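You operate a simulated robot arm through the tools that you are given. There is no shell and no other tool. Be economical: measure what you need, move in short steps, check, and stop when the job is done.

Carry out the task below with a simulated robot arm. There is one attempt and no reset: what you move stays moved.

JOB
Make the tap ready for a repair: red and blue valves shut, then leave the tap open.
Fine: put the plug in the plug hole, so that no small part is lost; no water may run.

It is judged by the outcome, as a careful person would: the job done as asked, and still so three seconds after it is handed in. It fails if anything else is knocked over, pushed out of place, dropped, spilled or broken.

ROBOT AND FRAMES
A 7-joint arm with a two-finger parallel gripper, fixed in place. Base frame: the origin is at the foot of the arm, x ahead of it, y to its left, z up. Units: mm, rad, N and s.
Its first joint turns from -2.897 to 2.897 rad. Payload 4.4 kg.
The TCP is the grasp point between the finger pads, 23 mm short of the fingertips. In the tool frame z runs along the fingers and y along their closing line. The gripper opens to 94 mm. The fingers are 38 mm wide and 10 mm thick; the gripper's body (54 by 96 mm) begins 39 mm behind the TCP.
Orientation is that of the tool frame in the base frame, as a unit quaternion [x, y, z, w]. With the fingers straight down and closing along the base's y, the tool's x points along the base's -x, its y along +y and its z along -z.

CONTROLS
- The arm moves only by the tool jog_arm. Its argument "deltas" is a list that holds one entry, the list of rows, each a list of 7 numbers: the shift along the tool's x, y, z in m, then the turn, a rotation vector about the tool's x, y, z in rad, then the gripper command, from -1 (fully open) to 1 (shut), values between in proportion. In form: [[[x, y, z, rx, ry, rz, hand], ...]]. A call has 1 to 20 rows; each row shifts and turns the commanded pose from where the row before left it, along the tool's axes as they then stand. Each row takes 0.2 s and may step no farther than 50 mm and 0.15 rad from the row before; otherwise, or with a gripper value out of range, the whole call is refused. Where a pose cannot be reached the arm comes as near as it can. A force on the tool above 40 N (or 10 N above the force at the start of the call, whichever is more), or a blocked arm, ends the call early, and 0.2 s more pass. The fingers move at their own pace (about 72 mm/s each) and stop on an object; they squeeze with about 22 N. The grip force told is the motor's: it shows also when the fingers shut on nothing. Time passes only in rows, and 0.2 s behind the last, so rows that do not move let the fingers close. It gives the time, the measured TCP pose, the force on the tool (base axes), the opening and the grip force at its end, in the units of the frame above (readings bear some noise), and new pictures: "pictures" is both (left out), scene, wrist or none.
- Cameras (640 x 400 px; columns grow to the right, rows downward): "scene" is fixed at [50.6, 501.9, 1638.3]; the picture's right is [-0.58, -0.82, 0.00], its down [-0.64, 0.45, -0.62] and it looks along [0.51, -0.36, -0.78] (base axes); focal length 214 px, centre (320, 200). "wrist" rides on the gripper at [86, 16, -74] in the tool frame; the picture's right is [-0.18, 0.98, 0.00], its down [-0.58, -0.11, -0.81] and it looks along [-0.79, -0.15, 0.59] (tool axes); focal length 243 px, centre (320, 200). There is no depth. A picture from a camera that has moved, and an enlarged one, comes with that camera's place and axes in the base frame and with its lens.
- zoom(camera, box): a new picture of the part [left, top, right, bottom] of that camera's present view, enlarged. The clock stands still meanwhile.
- sign_off(): hands the job in; it is judged then, once.

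Go step by step. Nothing tells you positions but the pictures and the camera data: compare them with the known pose of the tool, close in by small moves and look again before you grip or let go. The budget is 120 turns and 200 pictures, counting those below and the enlarged ones. Unless the task says otherwise, let go and move clear before handing in, and close with one line.

The tools are called as name(argument=value, ...) on one line, values as JSON. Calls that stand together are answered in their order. jog_arm: Moves the arm, as the interface text tells. Its arguments: {"type":"object","properties":{"deltas":{"type":"array"},"pictures":{"type":"string","enum":["both","scene","wrist","none"]}},"required":["deltas"]} The other tools are called the same way: zoom (camera, box) takes an enlarged picture of a part of a camera's view; sign_off () hands the job in.

At the start:

```text
clock: 0.0
tool_pos: [615.2, -95.5, 1185.1]
tcp_rot: [0.0, 1.0, 0.0, 0.0]
force: [0.1, 0.1, -0.5]
opening: 93.9
grip_force: 0.0
```

scene: 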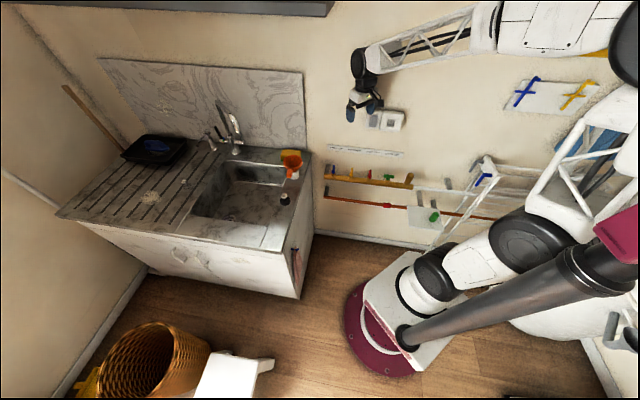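
wrist: 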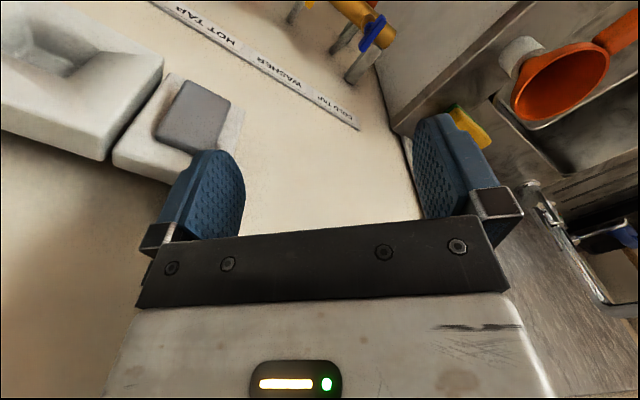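

I see a sink with a tap, and a wall with several pipes and valves with coloured handles. I'll zoom in to identify them before moving.

zoom(camera="scene", box=[310, 130, 510, 255])

zoom(camera="scene", box=[180, 90, 320, 260])

zoom(camera="scene", box=[480, 50, 640, 150])

```text
3.20 times, centred on (410, 192) of scene
camera zoom: at [50.6, 501.9, 1638.3], right [-0.58, -0.82, 0.0], down [-0.64, 0.45, -0.62], along [0.51, -0.36, -0.78], focal length 686 px, centre (32, 224)
```

zoom: 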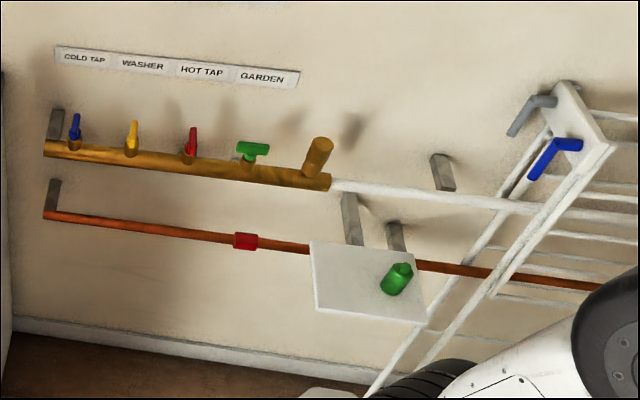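

```text
2.35 times, centred on (250, 175) of scene
camera zoom: at [50.6, 501.9, 1638.3], right [-0.58, -0.82, 0.0], down [-0.64, 0.45, -0.62], along [0.51, -0.36, -0.78], focal length 505 px, centre (485, 259)
```

zoom: 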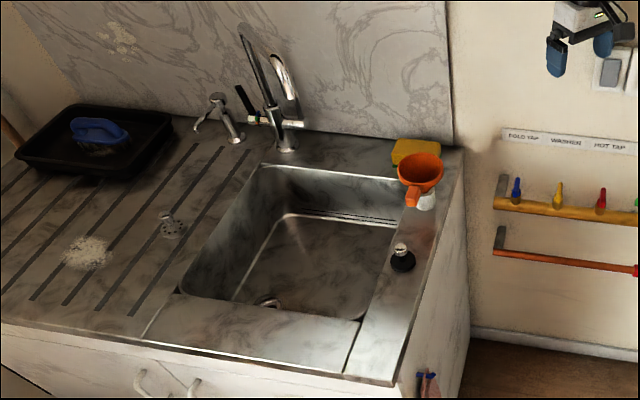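

```text
4.00 times, centred on (560, 100) of scene
camera zoom: at [50.6, 501.9, 1638.3], right [-0.58, -0.82, 0.0], down [-0.64, 0.45, -0.62], along [0.51, -0.36, -0.78], focal length 858 px, centre (-640, 600)
```

zoom: 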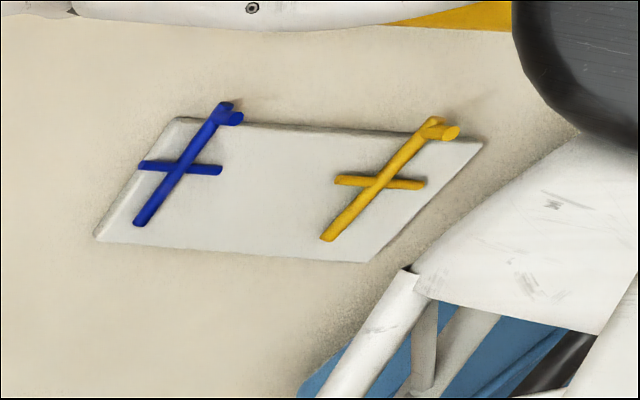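

The manifold on the wall carries blue (cold tap), yellow, red (hot tap) and green valves. The wall runs at about 45° and the plug stands on the sink's rim. I'll back off from the wall and turn the wrist camera to face it.

jog_arm(deltas=[[[0.036, 0.035, 0, 0, 0, 0, -1], [0.036, 0.035, 0, 0, 0, 0, -1], [0.036, 0.035, 0, 0, 0, 0, -1], [0.036, 0.035, 0, 0, 0, 0, -1], [0, 0, 0, 0, 0, 0.13, -1], [0, 0, 0, 0, 0, 0.13, -1], [0, 0, 0, 0, 0, 0.13, -1], [0, 0, 0, 0, 0, 0.13, -1], [0, 0, 0, 0, 0, 0.13, -1], [0, 0, 0, 0, 0, 0.13, -1]]])

```text
refused: row 1 steps farther than a row can; nothing moved
```

The per-row step was 50.2 mm, just over the limit, so I'll use smaller steps.

jog_arm(deltas=[[[0.029, 0.028, 0, 0, 0, 0, -1], [0.029, 0.028, 0, 0, 0, 0, -1], [0.029, 0.028, 0, 0, 0, 0, -1], [0.029, 0.028, 0, 0, 0, 0, -1], [0.029, 0.028, 0, 0, 0, 0, -1], [0, 0, 0, 0, 0, 0.13, -1], [0, 0, 0, 0, 0, 0.13, -1], [0, 0, 0, 0, 0, 0.13, -1], [0, 0, 0, 0, 0, 0.13, -1], [0, 0, 0, 0, 0, 0.13, -1], [0, 0, 0, 0, 0, 0.13, -1]]])

```text
clock: 2.4
tool_pos: [469.3, 44.4, 1183.8]
tcp_rot: [0.381, 0.925, 0.0, 0.0]
force: [0.5, -0.7, 0.3]
opening: 93.7
grip_force: 0.0
camera wrist: at [420.2, 115.9, 1256.7], right [0.82, 0.57, 0.0], down [0.34, -0.49, 0.81], along [0.46, -0.66, -0.59], focal length 243 px, centre (320, 200)
```

scene: 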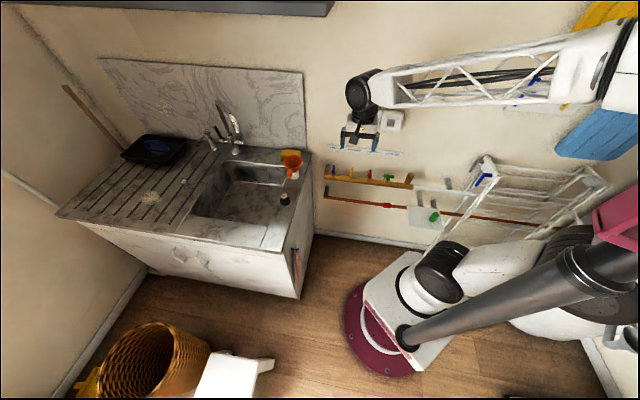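
wrist: 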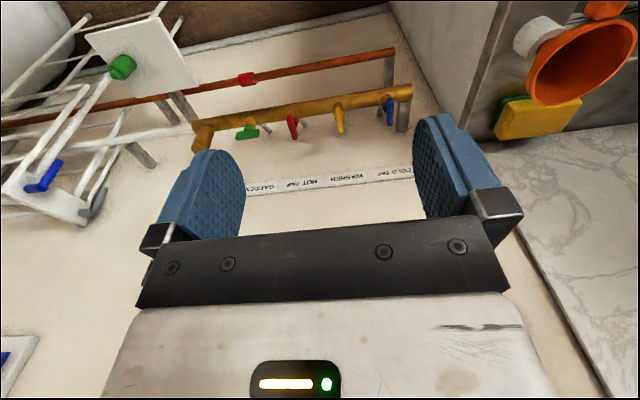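

The manifold is in view, upside down in this camera. I'll zoom in on the valves.

zoom(camera="wrist", box=[180, 60, 430, 200])

```text
2.56 times, centred on (305, 130) of wrist
camera zoom: at [420.2, 115.9, 1256.7], right [0.82, 0.57, 0.0], down [0.34, -0.49, 0.81], along [0.46, -0.66, -0.59], focal length 621 px, centre (358, 379)
```

zoom: 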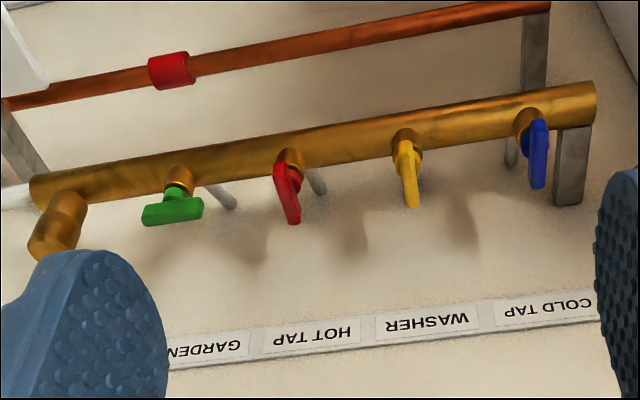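

The valve stems point up. The red, yellow and blue handles lie in line with their outlets (open), and the green one lies across (shut). Triangulation puts red at about (545,-157,862) and blue at about (678,-27,861), so I'll go above the red one.

jog_arm(deltas=[[[-0.022, -0.0128, 0.03, 0, 0, 0, -1], [-0.022, -0.0128, 0.03, 0, 0, 0, -1], [-0.022, -0.0128, 0.03, 0, 0, 0, -1], [-0.022, -0.0128, 0.03, 0, 0, 0, -1], [-0.022, -0.0128, 0.03, 0, 0, 0, -1], [-0.022, -0.0128, 0.03, 0, 0, 0, -0.4], [-0.022, -0.0128, 0.0, 0, 0, 0, -0.4]]])

```text
clock: 4.0
tool_pos: [515.9, -126.0, 1005.6]
tcp_rot: [0.38, 0.925, 0.0, 0.0]
force: [-0.1, -0.1, 0.3]
opening: 65.9
grip_force: 0.1
camera wrist: at [464.6, -54.7, 1078.9], right [0.82, 0.57, 0.0], down [0.34, -0.49, 0.81], along [0.46, -0.66, -0.59], focal length 243 px, centre (320, 200)
```

scene: 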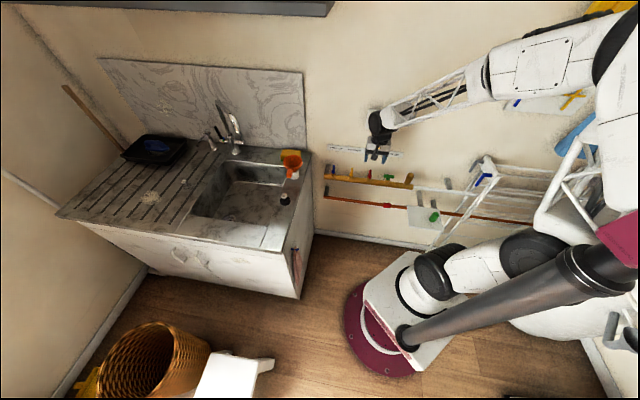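
wrist: 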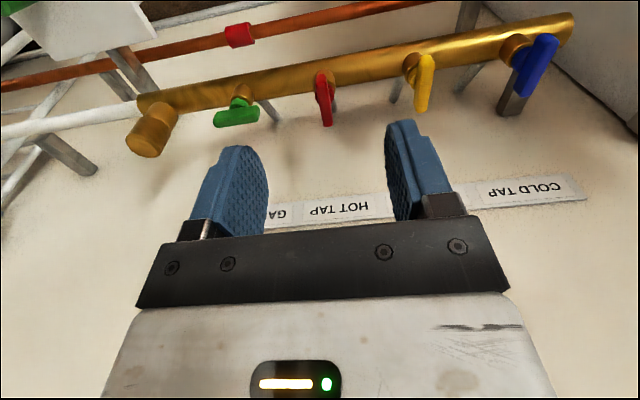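

zoom(camera="wrist", box=[190, 20, 590, 150])

```text
1.60 times, centred on (390, 85) of wrist
camera zoom: at [464.6, -54.7, 1078.9], right [0.82, 0.57, 0.0], down [0.34, -0.49, 0.81], along [0.46, -0.66, -0.59], focal length 388 px, centre (208, 384)
```

zoom: 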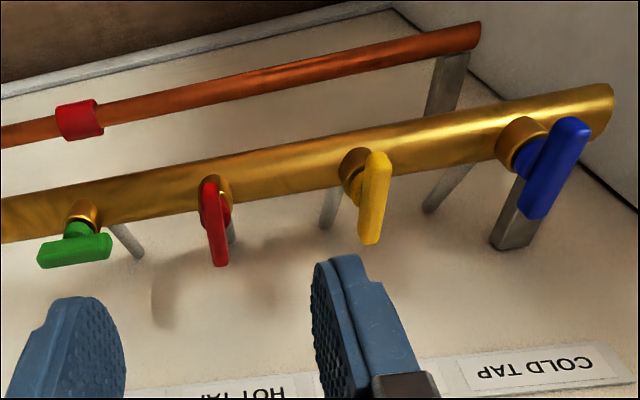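

The red bar's centre is about (542,-160,862), and it is about 50 mm long and square to the wall. I'll align over it and come partly down.

jog_arm(deltas=[[[-0.0212, -0.0026, 0, 0, 0, 0, -0.4], [-0.0212, -0.0026, 0, 0, 0, 0, -0.4], [0, 0, 0.04, 0, 0, 0, -0.4], [0, 0, 0.04, 0, 0, 0, -0.4]]])

```text
clock: 5.0
tool_pos: [543.7, -161.4, 925.2]
tcp_rot: [0.38, 0.925, 0.0, 0.0]
force: [0.6, -0.9, -0.2]
opening: 65.9
grip_force: 0.0
camera wrist: at [493.6, -89.7, 997.2], right [0.82, 0.57, 0.0], down [0.34, -0.49, 0.81], along [0.46, -0.66, -0.59], focal length 243 px, centre (320, 200)
```

scene: 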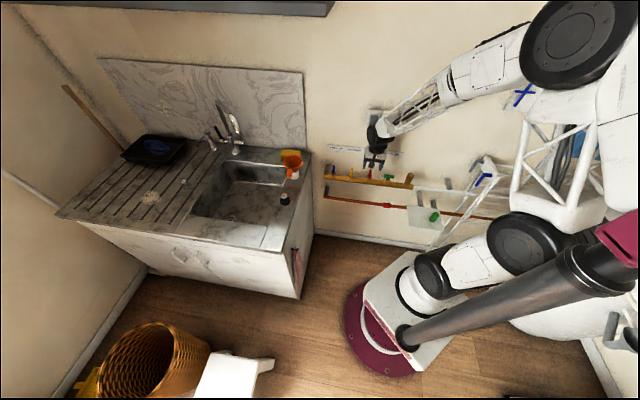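
wrist: 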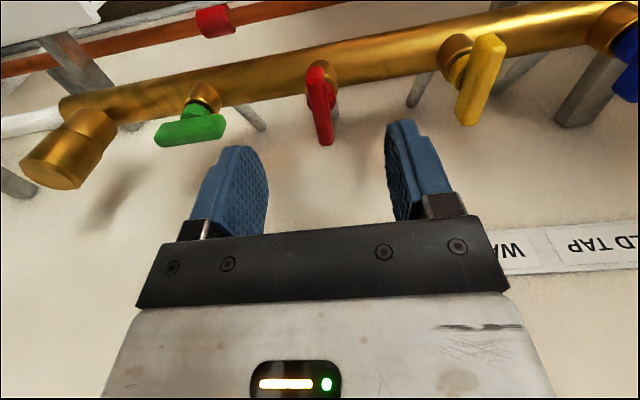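

The gripper is aligned with the red bar. I'll lower it around the handle.

jog_arm(deltas=[[[0, 0, 0.03, 0, 0, 0, -0.4], [0, 0, 0.025, 0, 0, 0, -0.4]]])

zoom(camera="scene", box=[310, 130, 440, 220])

```text
clock: 5.6
tool_pos: [542.9, -162.5, 869.1]
tcp_rot: [0.38, 0.925, 0.001, 0.0]
force: [-0.3, 0.2, 0.0]
opening: 65.7
grip_force: 0.1
camera wrist: at [493.1, -89.8, 942.5], right [0.82, 0.57, 0.0], down [0.34, -0.49, 0.81], along [0.46, -0.66, -0.59], focal length 243 px, centre (320, 200)
```

scene: 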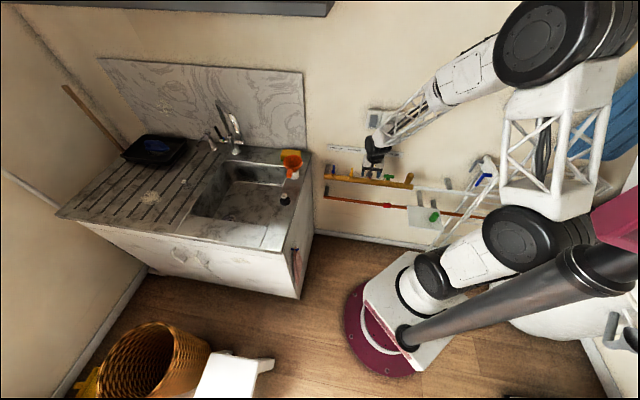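
wrist: 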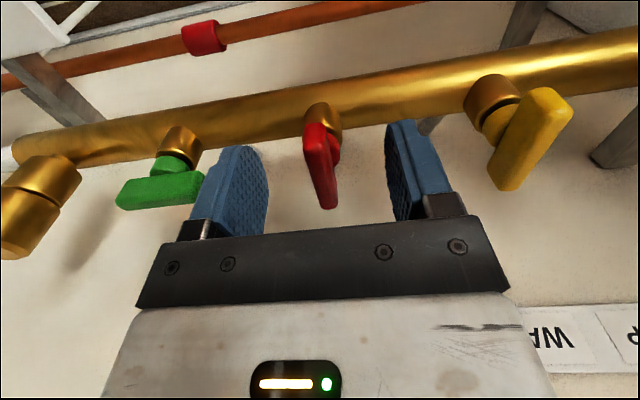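

```text
4.44 times, centred on (375, 175) of scene
camera zoom: at [50.6, 501.9, 1638.3], right [-0.58, -0.82, 0.0], down [-0.64, 0.45, -0.62], along [0.51, -0.36, -0.78], focal length 953 px, centre (76, 311)
```

zoom: 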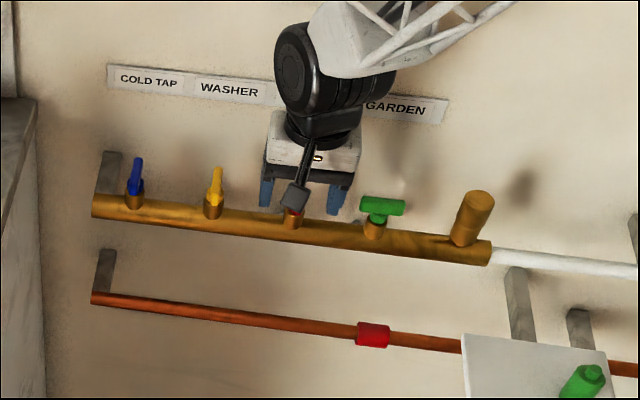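

The bar sits between the fingers, about 10 mm below the TCP. I'll go down 6 mm and close.

jog_arm(deltas=[[[0, 0, 0.006, 0, 0, 0, -0.4], [0, 0, 0, 0, 0, 0, 1], [0, 0, 0, 0, 0, 0, 1], [0, 0, 0, 0, 0, 0, 1]]], pictures="wrist")

```text
clock: 6.6
tool_pos: [542.9, -160.7, 863.3]
tcp_rot: [0.38, 0.925, 0.0, 0.0]
force: [8.8, 5.7, -6.4]
opening: 19.7
grip_force: 45.3
camera wrist: at [493.1, -89.5, 936.3], right [0.82, 0.57, 0.0], down [0.34, -0.49, 0.81], along [0.46, -0.66, -0.59], focal length 243 px, centre (320, 200)
```

wrist: 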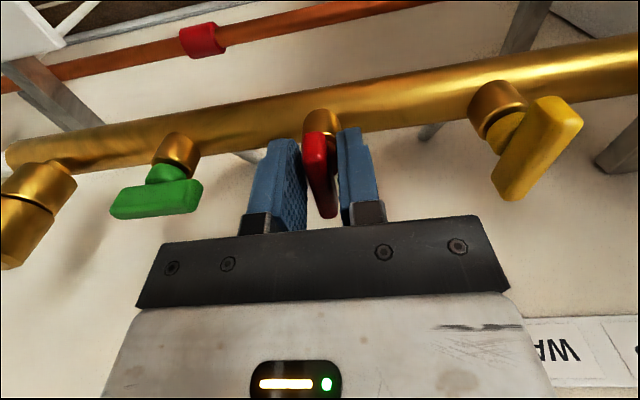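

An opening of 19.7 mm suggests the tips are on the neck rather than the bar. I'll open, rise 8 mm and close again.

jog_arm(deltas=[[[0, 0, 0, 0, 0, 0, -0.3], [0, 0, 0, 0, 0, 0, -0.3], [0, 0, -0.009, 0, 0, 0, -0.3], [0, 0, 0, 0, 0, 0, 1], [0, 0, 0, 0, 0, 0, 1], [0, 0, 0, 0, 0, 0, 1]]], pictures="wrist")

```text
clock: 8.0
tool_pos: [543.0, -161.5, 872.7]
tcp_rot: [0.381, 0.925, 0.0, 0.0]
force: [-7.0, -5.1, 4.9]
opening: 11.0
grip_force: 44.6
camera wrist: at [492.5, -88.9, 945.4], right [0.82, 0.57, 0.0], down [0.34, -0.49, 0.81], along [0.46, -0.66, -0.59], focal length 243 px, centre (320, 200)
```

wrist: 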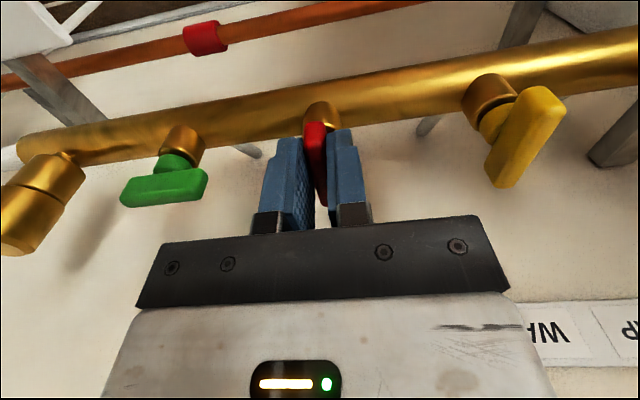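

The bar is gripped at 11 mm. I'll test which way it turns with small rotations.

jog_arm(deltas=[[[0, 0, 0, 0, 0, 0.08, 1], [0, 0, 0, 0, 0, 0.08, 1], [0, 0, 0, 0, 0, 0.08, 1]]], pictures="wrist")

```text
clock: 8.9
tool_pos: [543.7, -159.0, 872.6]
tcp_rot: [0.486, 0.874, 0.001, 0.0]
force: [11.8, 8.8, -6.7]
opening: 10.8
grip_force: 45.2
stopped in row 3: the force on the tool passed its limit (the readings are from after the stop); the commanded pose is now the measured one
camera wrist: at [511.9, -78.2, 945.3], right [0.93, 0.36, 0.0], down [0.21, -0.55, 0.81], along [0.29, -0.75, -0.59], focal length 243 px, centre (320, 200)
```

wrist: 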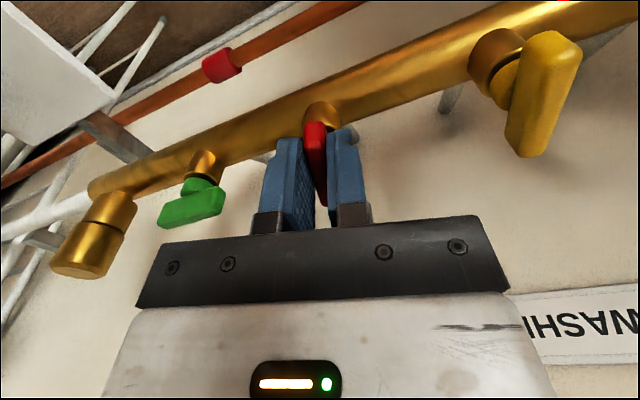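

It turned 0.23 rad and then met high force, possibly a stop or a centring error. I'll try the other direction.

jog_arm(deltas=[[[0, 0, 0, 0, 0, -0.08, 1], [0, 0, 0, 0, 0, -0.08, 1], [0, 0, 0, 0, 0, -0.08, 1], [0, 0, 0, 0, 0, -0.08, 1], [0, 0, 0, 0, 0, -0.08, 1]]], pictures="wrist")

```text
clock: 10.2
tool_pos: [542.6, -161.5, 872.8]
tcp_rot: [0.303, 0.953, 0.0, 0.0]
force: [-6.1, -7.9, 5.4]
opening: 15.8
grip_force: 45.3
stopped in row 5: the force on the tool passed its limit (the readings are from after the stop); the commanded pose is now the measured one
camera wrist: at [480.7, -97.9, 945.3], right [0.72, 0.7, 0.0], down [0.41, -0.43, 0.81], along [0.56, -0.58, -0.59], focal length 243 px, centre (320, 200)
```

wrist: 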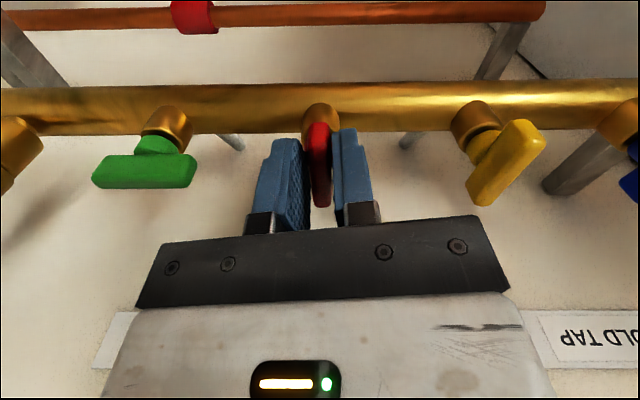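

In the negative direction the bar resists and pries the fingers apart, so that's its end stop. Positive is the shutting direction, and I'll go on that way.

jog_arm(deltas=[[[0, 0, 0, 0, 0, 0.1, 1], [0, 0, 0, 0, 0, 0.1, 1], [0, 0, 0, 0, 0, 0.1, 1], [0, 0, 0, 0, 0, 0.1, 1], [0, 0, 0, 0, 0, 0.1, 1], [0, 0, 0, 0, 0, 0.1, 1]]], pictures="wrist")

```text
clock: 11.1
tool_pos: [542.7, -159.9, 872.0]
tcp_rot: [0.449, 0.894, 0.0, 0.0]
force: [11.0, 12.6, -4.6]
opening: 10.7
grip_force: 44.8
stopped in row 4: the force on the tool passed its limit (the readings are from after the stop); the commanded pose is now the measured one
camera wrist: at [504.4, -81.3, 945.2], right [0.9, 0.44, 0.0], down [0.26, -0.53, 0.81], along [0.36, -0.72, -0.59], focal length 243 px, centre (320, 200)
```

wrist: 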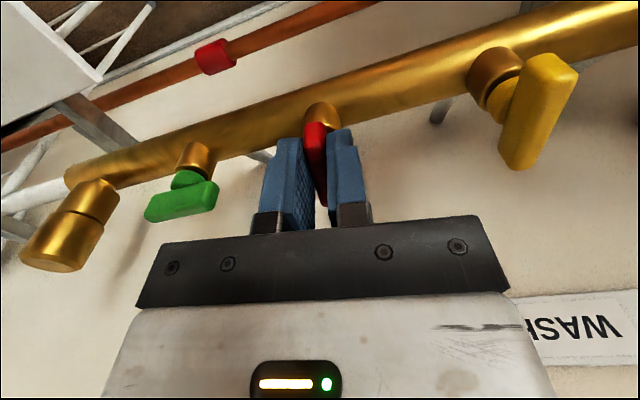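

The sideways force suggests the valve's axis lies nearer the wall than my grip centre. I'll relieve it by following an arc, 1 mm sideways per 0.1 rad.

jog_arm(deltas=[[[0, 0.002, 0, 0, 0, 0, 1], [0, 0.001, 0, 0, 0, 0.08, 1], [0, 0.001, 0, 0, 0, 0.08, 1], [0, 0.001, 0, 0, 0, 0.08, 1]]], pictures="none")

```text
clock: 11.6
tool_pos: [542.9, -159.9, 871.9]
tcp_rot: [0.454, 0.891, -0.001, 0.0]
force: [-1.5, -15.7, -0.5]
opening: 11.2
grip_force: 45.1
stopped in row 2: the force on the tool passed its limit (the readings are from after the stop); the commanded pose is now the measured one
```

jog_arm(deltas=[[[0, 0, 0, 0, 0, 0.04, 1], [0, 0, 0, 0, 0, 0.04, 1], [0, 0, 0, 0, 0, 0.04, 1], [0, 0, 0, 0, 0, 0.04, 1], [0, 0, 0, 0, 0, 0.04, 1], [0, 0, 0, 0, 0, 0.04, 1]]], pictures="none")

```text
clock: 12.4
tool_pos: [544.9, -159.6, 872.0]
tcp_rot: [0.502, 0.865, 0.0, 0.0]
force: [14.0, 0.9, -10.6]
opening: 10.8
grip_force: 44.9
stopped in row 4: the force on the tool passed its limit (the readings are from after the stop); the commanded pose is now the measured one
```

zoom(camera="wrist", box=[230, 70, 420, 240])

zoom(camera="scene", box=[340, 150, 420, 205])

```text
2.35 times, centred on (325, 155) of wrist
camera zoom: at [515.3, -76.5, 945.2], right [0.95, 0.33, 0.0], down [0.19, -0.56, 0.81], along [0.26, -0.76, -0.59], focal length 571 px, centre (308, 306)
```

zoom: 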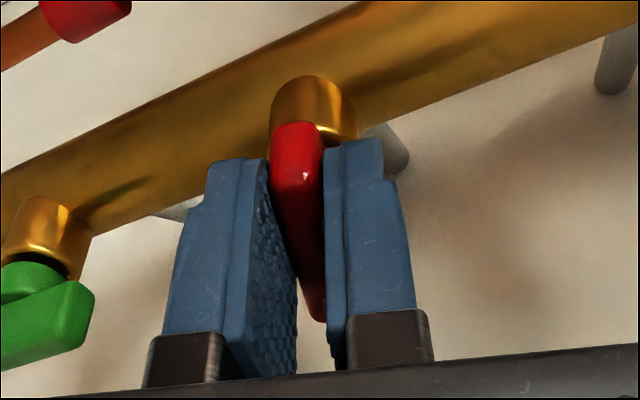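

```text
7.27 times, centred on (380, 178) of scene
camera zoom: at [50.6, 501.9, 1638.3], right [-0.58, -0.82, 0.0], down [-0.64, 0.45, -0.62], along [0.51, -0.36, -0.78], focal length 1560 px, centre (-116, 364)
```

zoom: 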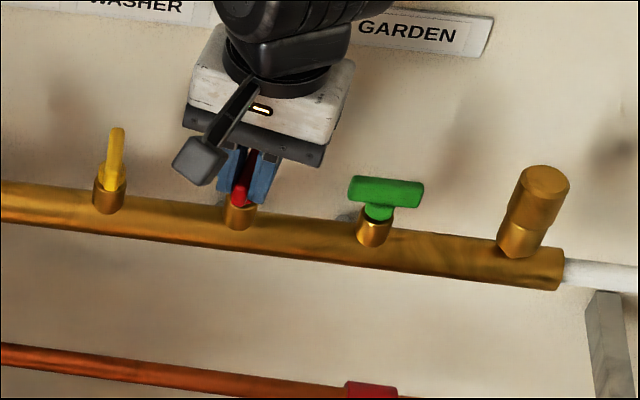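

Still gripped and turning; about 0.27 rad is done. I'll carry on with smaller steps and a slight sideways arc.

jog_arm(deltas=[[[0, 0.0003, 0, 0, 0, 0.03, 1], [0, 0.0003, 0, 0, 0, 0.03, 1], [0, 0.0003, 0, 0, 0, 0.03, 1], [0, 0.0003, 0, 0, 0, 0.03, 1], [0, 0.0003, 0, 0, 0, 0.03, 1], [0, 0.0003, 0, 0, 0, 0.03, 1], [0, 0.0003, 0, 0, 0, 0.03, 1], [0, 0.0003, 0, 0, 0, 0.03, 1]]], pictures="none")

```text
clock: 13.2
tool_pos: [545.3, -159.4, 872.2]
tcp_rot: [0.54, 0.842, 0.0, 0.0]
force: [13.3, 4.5, -10.2]
opening: 11.0
grip_force: 45.1
stopped in row 4: the force on the tool passed its limit (the readings are from after the stop); the commanded pose is now the measured one
```

jog_arm(deltas=[[[0, 0.0007, 0, 0, 0, 0.03, 1], [0, 0.0007, 0, 0, 0, 0.03, 1], [0, 0.0007, 0, 0, 0, 0.03, 1], [0, 0.0007, 0, 0, 0, 0.03, 1], [0, 0.0007, 0, 0, 0, 0.03, 1], [0, 0.0007, 0, 0, 0, 0.03, 1], [0, 0.0007, 0, 0, 0, 0.03, 1], [0, 0.0007, 0, 0, 0, 0.03, 1], [0, 0.0007, 0, 0, 0, 0.03, 1], [0, 0.0007, 0, 0, 0, 0.03, 1]]], pictures="none")

```text
clock: 14.3
tool_pos: [546.1, -158.8, 871.9]
tcp_rot: [0.589, 0.808, -0.001, 0.0]
force: [-8.7, 0.3, 7.9]
opening: 10.9
grip_force: 45.4
stopped in row 5: the force on the tool passed its limit (the readings are from after the stop); the commanded pose is now the measured one
```

jog_arm(deltas=[[[0, 0.0002, 0, 0, 0, 0.03, 1], [0, 0.0004, 0, 0, 0, 0.03, 1], [0, 0.0005, 0, 0, 0, 0.03, 1], [0, 0.0005, 0, 0, 0, 0.03, 1], [0, 0.0005, 0, 0, 0, 0.03, 1], [0, 0.0005, 0, 0, 0, 0.03, 1], [0, 0.0005, 0, 0, 0, 0.03, 1], [0, 0.0005, 0, 0, 0, 0.03, 1], [0, 0.0005, 0, 0, 0, 0.03, 1], [0, 0.0005, 0, 0, 0, 0.03, 1]]], pictures="none")

```text
clock: 15.3
tool_pos: [545.9, -159.7, 872.1]
tcp_rot: [0.633, 0.774, 0.0, -0.001]
force: [-8.1, -7.0, 7.3]
opening: 10.8
grip_force: 45.4
stopped in row 4: the force on the tool passed its limit (the readings are from after the stop); the commanded pose is now the measured one
```

jog_arm(deltas=[[[0, -0.0005, 0, 0, 0, 0.03, 1], [0, 0, 0, 0, 0, 0.03, 1], [0, 0, 0, 0, 0, 0.03, 1], [0, 0.0002, 0, 0, 0, 0.03, 1], [0, 0.0002, 0, 0, 0, 0.03, 1], [0, 0.0002, 0, 0, 0, 0.03, 1], [0, 0.0002, 0, 0, 0, 0.03, 1], [0, 0.0002, 0, 0, 0, 0.03, 1], [0, 0.0002, 0, 0, 0, 0.03, 1], [0, 0.0002, 0, 0, 0, 0.03, 1]]], pictures="none")

```text
clock: 16.5
tool_pos: [547.9, -158.8, 871.7]
tcp_rot: [0.689, 0.724, 0.0, 0.0]
force: [12.9, 3.5, -8.5]
opening: 10.8
grip_force: 45.1
stopped in row 6: the force on the tool passed its limit (the readings are from after the stop); the commanded pose is now the measured one
```

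Slow progress: 0.74 rad turned. The TCP's track fits a rotation about (549,-167), an 8 mm offset, so I'll follow that arc.

jog_arm(deltas=[[[0, 0.0008, 0, 0, 0, 0.02, 1], [0, 0.00025, 0, 0, 0, 0.03, 1], [0, 0.00025, 0, 0, 0, 0.03, 1], [0, 0.00025, 0, 0, 0, 0.03, 1], [0, 0.00025, 0, 0, 0, 0.03, 1], [0, 0.00025, 0, 0, 0, 0.03, 1], [0, 0.00025, 0, 0, 0, 0.03, 1], [0, 0.00025, 0, 0, 0, 0.03, 1], [0, 0.00025, 0, 0, 0, 0.03, 1], [0, 0.00025, 0, 0, 0, 0.03, 1], [0, 0.00025, 0, 0, 0, 0.03, 1], [0, 0.00025, 0, 0, 0, 0.03, 1]]], pictures="wrist")

```text
clock: 19.1
tool_pos: [550.3, -158.7, 872.2]
tcp_rot: [0.805, 0.593, -0.001, 0.0]
force: [6.0, -4.8, -25.9]
opening: 10.7
grip_force: 45.4
camera wrist: at [591.3, -81.3, 945.3], right [0.88, -0.47, 0.0], down [-0.28, -0.52, 0.81], along [-0.38, -0.71, -0.59], focal length 243 px, centre (320, 200)
```

wrist: 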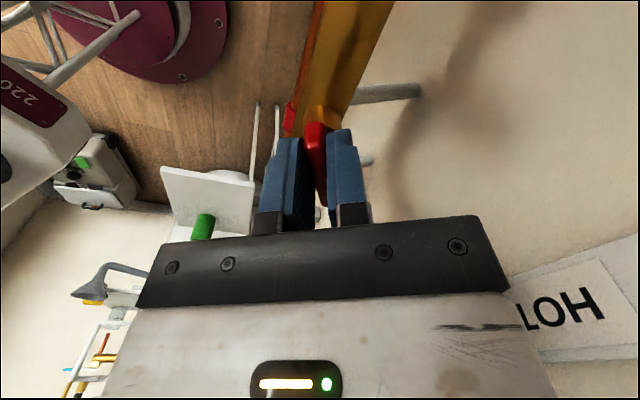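

The full arc went through, with 1.09 rad turned. About 0.48 rad is left.

jog_arm(deltas=[[[0, 0.00025, 0.0005, 0, 0, 0.03, 1], [0, 0.00025, 0, 0, 0, 0.03, 1], [0, 0.00025, 0, 0, 0, 0.03, 1], [0, 0.00025, 0, 0, 0, 0.03, 1], [0, 0.00025, 0, 0, 0, 0.03, 1], [0, 0.00025, 0, 0, 0, 0.03, 1], [0, 0.00025, 0, 0, 0, 0.03, 1], [0, 0.00025, 0, 0, 0, 0.03, 1], [0, 0.00025, 0, 0, 0, 0.03, 1], [0, 0.00025, 0, 0, 0, 0.03, 1], [0, 0.00025, 0, 0, 0, 0.03, 1], [0, 0.00025, 0, 0, 0, 0.03, 1], [0, 0.00025, 0, 0, 0, 0.03, 1], [0, 0.00025, 0, 0, 0, 0.03, 1], [0, 0.00025, 0, 0, 0, 0.03, 1], [0, 0.00025, 0, 0, 0, 0.03, 1]]], pictures="wrist")

```text
clock: 21.4
tool_pos: [552.6, -159.1, 871.7]
tcp_rot: [0.888, 0.46, 0.0, 0.001]
force: [3.9, -7.4, -4.5]
opening: 10.8
grip_force: 44.7
stopped in row 11: the force on the tool passed its limit (the readings are from after the stop); the commanded pose is now the measured one
camera wrist: at [615.2, -98.7, 945.3], right [0.7, -0.72, 0.0], down [-0.43, -0.41, 0.81], along [-0.58, -0.56, -0.59], focal length 243 px, centre (320, 200)
```

wrist: 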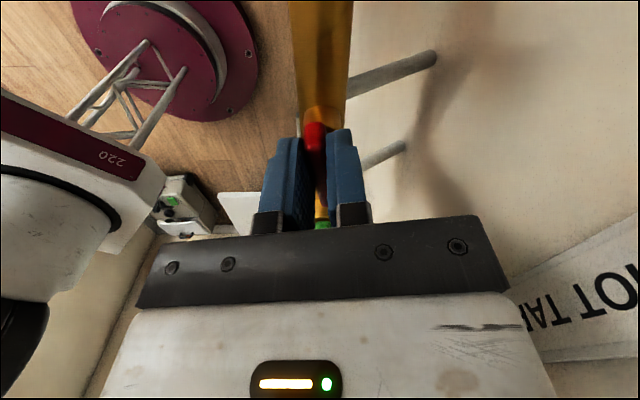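

jog_arm(deltas=[[[0, 0.00025, 0, 0, 0, 0.03, 1], [0, 0.00025, 0, 0, 0, 0.03, 1], [0, 0.00025, 0, 0, 0, 0.03, 1], [0, 0.00025, 0, 0, 0, 0.03, 1], [0, 0.00025, 0, 0, 0, 0.03, 1], [0, 0.00025, 0, 0, 0, 0.03, 1]]], pictures="none")

```text
clock: 22.4
tool_pos: [552.7, -161.0, 873.1]
tcp_rot: [0.912, 0.411, 0.001, 0.001]
force: [1.1, -9.0, -1.7]
opening: 10.9
grip_force: 45.3
stopped in row 4: the force on the tool passed its limit (the readings are from after the stop); the commanded pose is now the measured one
```

jog_arm(deltas=[[[0, 0.0005, 0, 0, 0, 0.03, 1], [0, 0.00025, 0, 0, 0, 0.03, 1], [0, 0.00025, 0, 0, 0, 0.03, 1], [0, 0.00025, 0, 0, 0, 0.03, 1]]], pictures="none")

```text
clock: 23.4
tool_pos: [552.7, -160.0, 872.5]
tcp_rot: [0.935, 0.355, 0.001, 0.001]
force: [-3.6, -25.2, -3.6]
opening: 11.7
grip_force: 44.8
```

It turned about 1.6 rad and the fingers are starting to be pried apart, so it's at its stop. I'll release, lift and look.

jog_arm(deltas=[[[0, 0, 0, 0, 0, -0.03, -0.4], [0, 0, 0, 0, 0, 0, -0.4], [0, 0, -0.04, 0, 0, 0, -0.4], [0, 0, -0.04, 0, 0, 0, -0.4], [0, 0, -0.04, 0, 0, -0.1, -0.4]]])

zoom(camera="scene", box=[310, 130, 440, 220])

```text
clock: 24.6
tool_pos: [556.5, -158.7, 990.9]
tcp_rot: [0.91, 0.415, -0.001, 0.0]
force: [-0.5, -0.4, 0.3]
opening: 65.8
grip_force: 0.1
camera wrist: at [626.7, -104.2, 1063.8], right [0.62, -0.78, 0.0], down [-0.46, -0.37, 0.81], along [-0.63, -0.5, -0.59], focal length 243 px, centre (320, 200)
```

scene: 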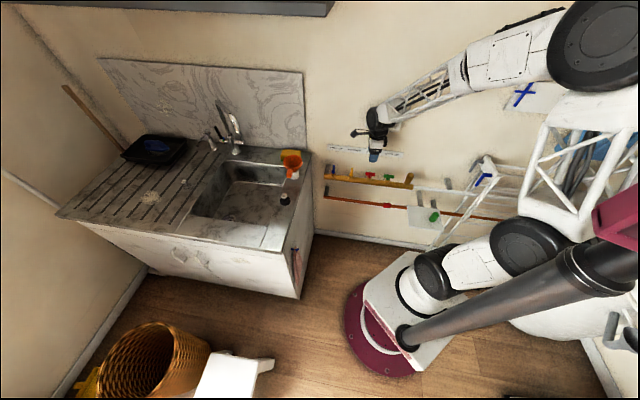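
wrist: 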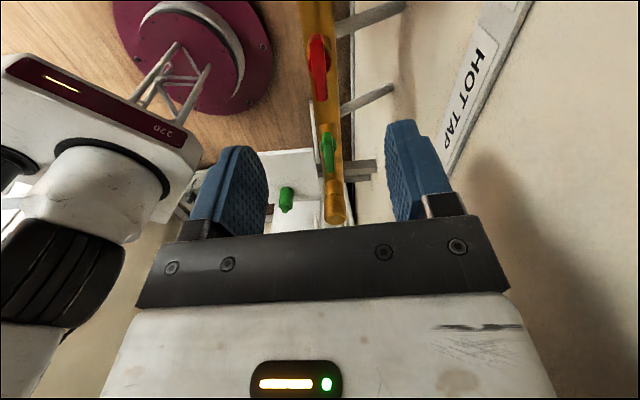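

```text
4.44 times, centred on (375, 175) of scene
camera zoom: at [50.6, 501.9, 1638.3], right [-0.58, -0.82, 0.0], down [-0.64, 0.45, -0.62], along [0.51, -0.36, -0.78], focal length 953 px, centre (76, 311)
```

zoom: 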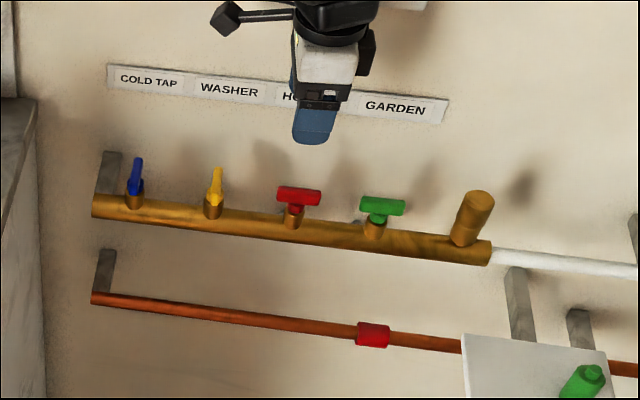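

The red valve is now shut and lies in line like the green one. The axis fit puts the blue axis near (680,-35), so I'll turn back and move above it.

jog_arm(deltas=[[[0, 0, 0, 0, 0, -0.15, -0.4], [0, 0, 0, 0, 0, -0.15, -0.4], [0, 0, 0, 0, 0, -0.15, -0.4], [0, 0, 0, 0, 0, -0.15, -0.4], [0, 0, 0, 0, 0, -0.15, -0.4], [0, 0, 0, 0, 0, -0.15, -0.4], [0, 0, 0, 0, 0, -0.15, -0.4], [0, 0, 0, 0, 0, -0.15, -0.4], [0, 0, 0, 0, 0, -0.15, -0.4], [0, 0, 0, 0, 0, -0.15, -0.4], [0, 0.044, 0, 0, 0, 0, -0.4], [0, 0.044, 0, 0, 0, 0, -0.4], [0, 0.044, 0, 0, 0, 0, -0.4], [0, 0.044, 0, 0, 0, 0, -0.4], [0, 0, 0.03, 0, 0, 0, -0.4], [0, 0, 0.035, 0, 0, 0, -0.4]]])

```text
clock: 25.2
tool_pos: [553.8, -159.0, 988.9]
tcp_rot: [0.859, 0.511, -0.002, -0.001]
force: [-16.6, 17.0, 12.2]
opening: 65.9
grip_force: 0.0
stopped in row 2: the force on the tool passed its limit (the readings are from after the stop); the commanded pose is now the measured one
camera wrist: at [608.8, -90.8, 1062.6], right [0.78, -0.63, 0.0], down [-0.37, -0.46, 0.81], along [-0.51, -0.63, -0.59], focal length 243 px, centre (320, 200)
```

scene: 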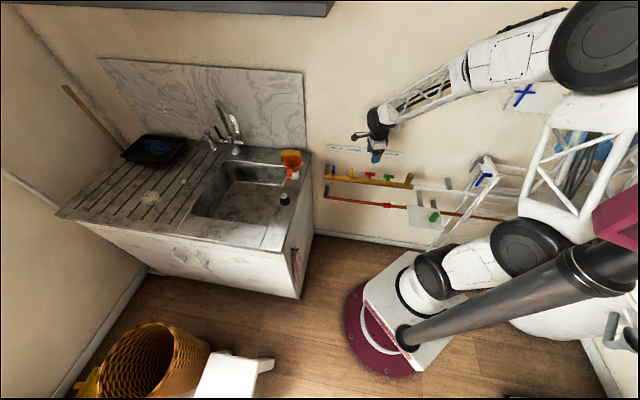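
wrist: 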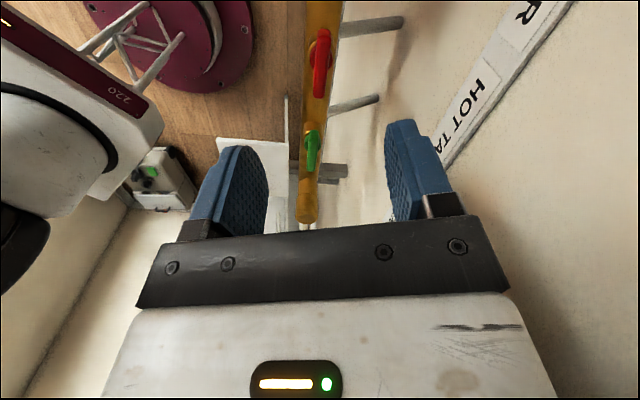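

The hand touched something on the wall, probably the switch box, while turning. I'll back away from the wall first, then turn and move along.

jog_arm(deltas=[[[0.0086, -0.029, 0, 0, 0, 0, -0.4], [0.0086, -0.029, 0, 0, 0, 0, -0.4], [0, 0, 0, 0, 0, -0.1427, -0.4], [0, 0, 0, 0, 0, -0.1427, -0.4], [0, 0, 0, 0, 0, -0.1427, -0.4], [0, 0, 0, 0, 0, -0.1427, -0.4], [0, 0, 0, 0, 0, -0.1427, -0.4], [0, 0, 0, 0, 0, -0.1427, -0.4], [0, 0, 0, 0, 0, -0.1427, -0.4], [0, 0, 0, 0, 0, -0.1427, -0.4], [0, 0, 0, 0, 0, -0.1427, -0.4], [0, 0.044, 0, 0, 0, 0, -0.4], [0, 0.044, 0, 0, 0, 0, -0.4], [0, 0.044, 0, 0, 0, 0, -0.4], [0, 0.044, 0, 0, 0, 0, -0.4], [0, 0, 0, 0, 0, 0, -0.4]]])

```text
clock: 28.6
tool_pos: [635.9, 11.6, 988.4]
tcp_rot: [0.382, 0.924, -0.001, -0.001]
force: [0.0, 0.4, 0.2]
opening: 65.9
grip_force: 0.1
camera wrist: at [585.8, 83.5, 1061.9], right [0.82, 0.57, 0.0], down [0.34, -0.49, 0.81], along [0.45, -0.66, -0.59], focal length 243 px, centre (320, 200)
```

scene: 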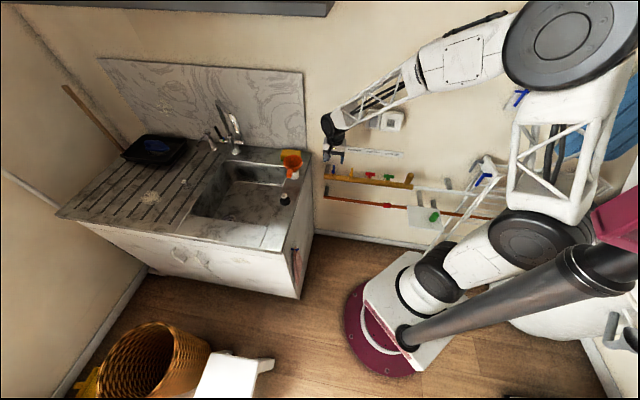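
wrist: 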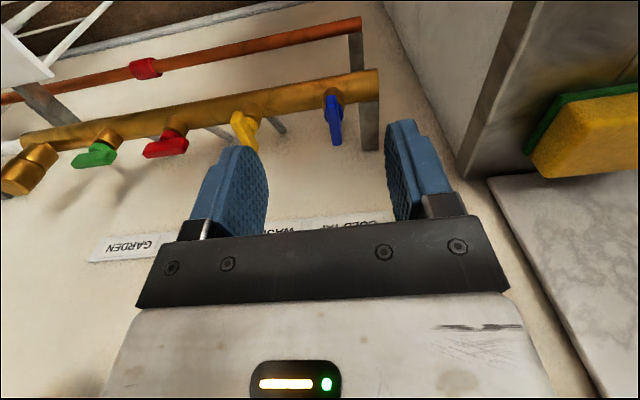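

No harm done. Blue's axis is at about (682,-32), so I'll move in above it and lower partway.

jog_arm(deltas=[[[0, 0.0017, 0.03, 0, 0, 0, -0.4], [0, 0, 0.028, 0, 0, 0, -0.4], [-0.0317, 0, 0, 0, 0, 0, -0.4], [-0.0317, 0, 0, 0, 0, 0, -0.4]]], pictures="wrist")

```text
clock: 29.6
tool_pos: [682.5, -35.2, 932.3]
tcp_rot: [0.382, 0.924, 0.0, -0.001]
force: [0.6, -0.4, -0.2]
opening: 66.1
grip_force: 0.0
camera wrist: at [632.1, 38.1, 1005.5], right [0.82, 0.57, 0.0], down [0.34, -0.49, 0.81], along [0.45, -0.66, -0.59], focal length 243 px, centre (320, 200)
```

wrist: 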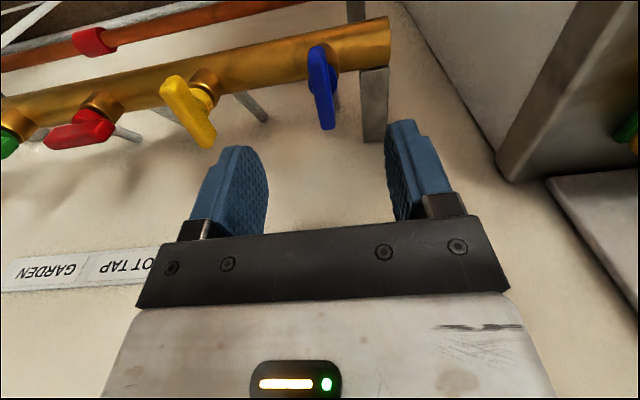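

jog_arm(deltas=[[[0, 0, 0.03, 0, 0, 0, -0.4], [0.001, 0, 0.03, 0, 0, 0, -0.4], [0, 0, 0, 0, 0, 0, 1], [0, 0, 0, 0, 0, 0, 1], [0, 0, 0, 0, 0, 0, 1]]], pictures="wrist")

```text
clock: 30.7
tool_pos: [682.9, -31.2, 872.8]
tcp_rot: [0.381, 0.925, 0.0, 0.0]
force: [30.8, 33.2, -16.2]
opening: 11.2
grip_force: 22.2
stopped in row 5: the force on the tool passed its limit (the readings are from after the stop); the commanded pose is now the measured one
camera wrist: at [632.0, 40.3, 946.1], right [0.82, 0.57, 0.0], down [0.33, -0.49, 0.81], along [0.46, -0.66, -0.59], focal length 243 px, centre (320, 200)
```

wrist: 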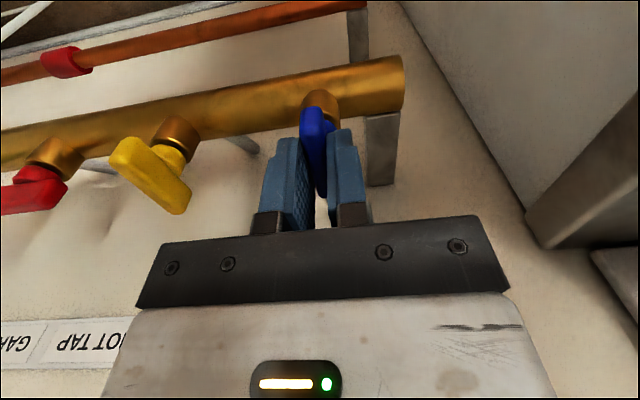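

The bar is gripped, with a sideways load towards +y. I'll relieve it and settle.

jog_arm(deltas=[[[0, 0.0005, 0, 0, 0, 0, 1], [0, 0.0005, 0, 0, 0, 0, 1], [0, 0, 0, 0, 0, 0, 1]]], pictures="none")

```text
clock: 31.0
tool_pos: [682.1, -33.2, 874.1]
tcp_rot: [0.381, 0.924, 0.001, 0.0]
force: [12.5, 8.8, -9.6]
opening: 10.9
grip_force: 44.5
stopped in row 1: the force on the tool passed its limit (the readings are from after the stop); the commanded pose is now the measured one
```

jog_arm(deltas=[[[0, 0.0003, 0, 0, 0, 0.02, 1], [0, 0.0003, 0, 0, 0, 0.02, 1], [0, 0.0002, 0, 0, 0, 0.03, 1], [0, 0.0001, 0, 0, 0, 0.03, 1], [0, 0.0001, 0, 0, 0, 0.03, 1], [0, 0.0001, 0, 0, 0, 0.03, 1], [0, 0.0001, 0, 0, 0, 0.03, 1], [0, 0.0001, 0, 0, 0, 0.03, 1], [0, 0.0001, 0, 0, 0, 0.03, 1], [0, 0.0001, 0, 0, 0, 0.03, 1]]], pictures="none")

```text
clock: 32.5
tool_pos: [683.2, -32.4, 873.7]
tcp_rot: [0.454, 0.891, 0.0, -0.001]
force: [-4.7, -11.5, 2.1]
opening: 10.7
grip_force: 45.1
stopped in row 7: the force on the tool passed its limit (the readings are from after the stop); the commanded pose is now the measured one
```

jog_arm(deltas=[[[0, -0.0002, 0, 0, 0, 0.03, 1], [0, 0, 0, 0, 0, 0.03, 1], [0, 0, 0, 0, 0, 0.03, 1], [0, 0, 0, 0, 0, 0.03, 1], [0, 0, 0, 0, 0, 0.03, 1], [0, 0, 0, 0, 0, 0.03, 1], [0, 0, 0, 0, 0, 0.03, 1], [0, 0, 0, 0, 0, 0.03, 1], [0, 0, 0, 0, 0, 0.03, 1], [0, 0, 0, 0, 0, 0.03, 1], [0, 0, 0, 0, 0, 0.03, 1], [0, 0, 0, 0, 0, 0.03, 1]]], pictures="none")

```text
clock: 35.1
tool_pos: [682.6, -31.3, 874.0]
tcp_rot: [0.606, 0.795, 0.0, 0.0]
force: [-25.5, -6.7, 24.1]
opening: 10.9
grip_force: 45.0
```

Centring is good now, with 0.52 rad turned. Continuing.

jog_arm(deltas=[[[0, -0.0003, 0, 0, 0, 0.03, 1], [0, -0.0003, 0, 0, 0, 0.03, 1], [0, -0.0001, 0, 0, 0, 0.03, 1], [0, -0.0001, 0, 0, 0, 0.03, 1], [0, 0, 0, 0, 0, 0.03, 1], [0, 0, 0, 0, 0, 0.03, 1], [0, 0, 0, 0, 0, 0.03, 1], [0, 0, 0, 0, 0, 0.03, 1], [0, 0, 0, 0, 0, 0.03, 1], [0, 0, 0, 0, 0, 0.03, 1], [0, 0, 0, 0, 0, 0.03, 1], [0, 0, 0, 0, 0, 0.03, 1], [0, 0, 0, 0, 0, 0.03, 1], [0, 0, 0, 0, 0, 0.03, 1], [0, 0, 0, 0, 0, 0.03, 1], [0, 0, 0, 0, 0, 0.03, 1]]], pictures="none")

```text
clock: 36.2
tool_pos: [682.8, -31.2, 873.0]
tcp_rot: [0.655, 0.756, 0.001, 0.001]
force: [12.4, 3.2, -12.2]
opening: 11.0
grip_force: 44.7
stopped in row 5: the force on the tool passed its limit (the readings are from after the stop); the commanded pose is now the measured one
```

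jog_arm(deltas=[[[0, 0.0003, 0, 0, 0, 0.03, 1], [0, 0, 0, 0, 0, 0.03, 1], [0, 0, 0, 0, 0, 0.03, 1], [0, 0, 0, 0, 0, 0.03, 1], [0, 0, 0, 0, 0, 0.03, 1], [0, 0, 0, 0, 0, 0.03, 1], [0, 0, 0, 0, 0, 0.03, 1], [0, 0, 0, 0, 0, 0.03, 1], [0, 0, 0, 0, 0, 0.03, 1], [0, 0, 0, 0, 0, 0.03, 1], [0, 0, 0, 0, 0, 0.03, 1], [0, 0, 0, 0, 0, 0.03, 1], [0, 0, 0, 0, 0, 0.03, 1], [0, 0, 0, 0, 0, 0.03, 1]]], pictures="none")

```text
clock: 39.2
tool_pos: [683.0, -31.5, 873.2]
tcp_rot: [0.798, 0.603, 0.001, 0.001]
force: [11.4, -20.8, -10.3]
opening: 11.1
grip_force: 45.3
```

jog_arm(deltas=[[[-0.0003, 0.0003, 0, 0, 0, 0.03, 1], [-0.0002, 0, 0, 0, 0, 0.03, 1], [0, 0, 0, 0, 0, 0.03, 1], [0, 0, 0, 0, 0, 0.03, 1], [0, 0, 0, 0, 0, 0.03, 1], [0, 0, 0, 0, 0, 0.03, 1], [0, 0, 0, 0, 0, 0.03, 1], [0, 0, 0, 0, 0, 0.03, 1], [0, 0, 0, 0, 0, 0.03, 1], [0, 0, 0, 0, 0, 0.03, 1], [0, 0, 0, 0, 0, 0.03, 1], [0, 0, 0, 0, 0, 0.03, 1], [0, 0, 0, 0, 0, 0.03, 1], [0, 0, 0, 0, 0, 0.03, 1], [0, 0, 0, 0, 0, 0.03, 1], [0, 0, 0, 0, 0, 0.03, 1], [0, 0, 0, 0, 0, 0.03, 1], [0, 0, 0, 0, 0, 0.03, 1]]], pictures="none")

```text
clock: 40.5
tool_pos: [681.9, -31.3, 873.4]
tcp_rot: [0.846, 0.533, 0.001, 0.001]
force: [-1.1, 10.0, -0.5]
opening: 10.7
grip_force: 45.0
stopped in row 6: the force on the tool passed its limit (the readings are from after the stop); the commanded pose is now the measured one
```

jog_arm(deltas=[[[0.0002, 0, 0, 0, 0, 0.03, 1], [0, 0, 0, 0, 0, 0.03, 1], [0, 0, 0, 0, 0, 0.03, 1], [0, 0, 0, 0, 0, 0.03, 1], [0, 0, 0, 0, 0, 0.03, 1], [0, 0, 0, 0, 0, 0.03, 1], [0, 0, 0, 0, 0, 0.03, 1], [0, 0, 0, 0, 0, 0.03, 1], [0, 0, 0, 0, 0, 0.03, 1], [0, 0, 0, 0, 0, 0.03, 1], [0, 0, 0, 0, 0, 0.03, 1], [0, 0, 0, 0, 0, 0.03, 1]]], pictures="none")

```text
clock: 43.1
tool_pos: [682.6, -32.5, 873.5]
tcp_rot: [0.926, 0.379, 0.001, 0.0]
force: [-9.2, 3.9, 4.4]
opening: 11.1
grip_force: 45.2
stopped in row 12: the force on the tool passed its limit (the readings are from after the stop); the commanded pose is now the measured one
```

jog_arm(deltas=[[[0, 0, 0, 0, 0, 0.03, 1], [0, 0, 0, 0, 0, 0.03, 1]]], pictures="none")

```text
clock: 43.7
tool_pos: [682.1, -31.5, 873.2]
tcp_rot: [0.937, 0.35, 0.0, 0.0]
force: [-13.5, 23.5, 1.5]
opening: 12.3
grip_force: 45.1
```

The blue valve is at its stop. I'll release, lift, back away from the wall and look.

jog_arm(deltas=[[[0, 0, 0, 0, 0, -0.03, -0.4], [0, 0, 0, 0, 0, 0, -0.4], [0, 0, -0.03, 0, 0, 0, -0.4], [0, 0, -0.03, 0, 0, 0, -0.4], [0, -0.04, -0.02, 0, 0, 0, -0.4], [0, -0.04, -0.02, 0, 0, 0, -0.4], [0, -0.04, -0.02, 0, 0, 0, -0.4]]], pictures="none")

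zoom(camera="scene", box=[310, 130, 440, 220])

```text
clock: 45.3
tool_pos: [601.4, 55.5, 990.6]
tcp_rot: [0.932, 0.363, 0.001, 0.0]
force: [0.6, -0.7, 0.2]
opening: 65.8
grip_force: 0.0
```

```text
4.44 times, centred on (375, 175) of scene
camera zoom: at [50.6, 501.9, 1638.3], right [-0.58, -0.82, 0.0], down [-0.64, 0.45, -0.62], along [0.51, -0.36, -0.78], focal length 953 px, centre (76, 311)
```

zoom: 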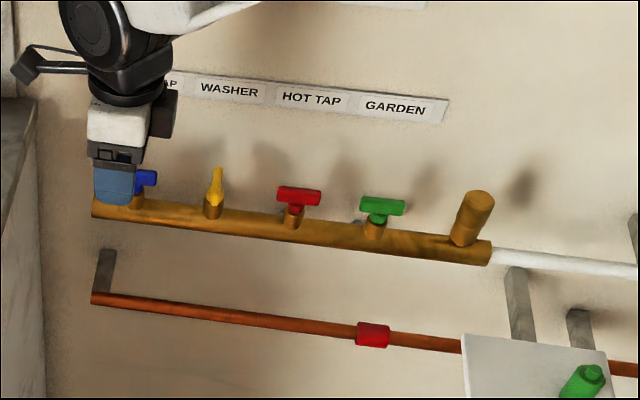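

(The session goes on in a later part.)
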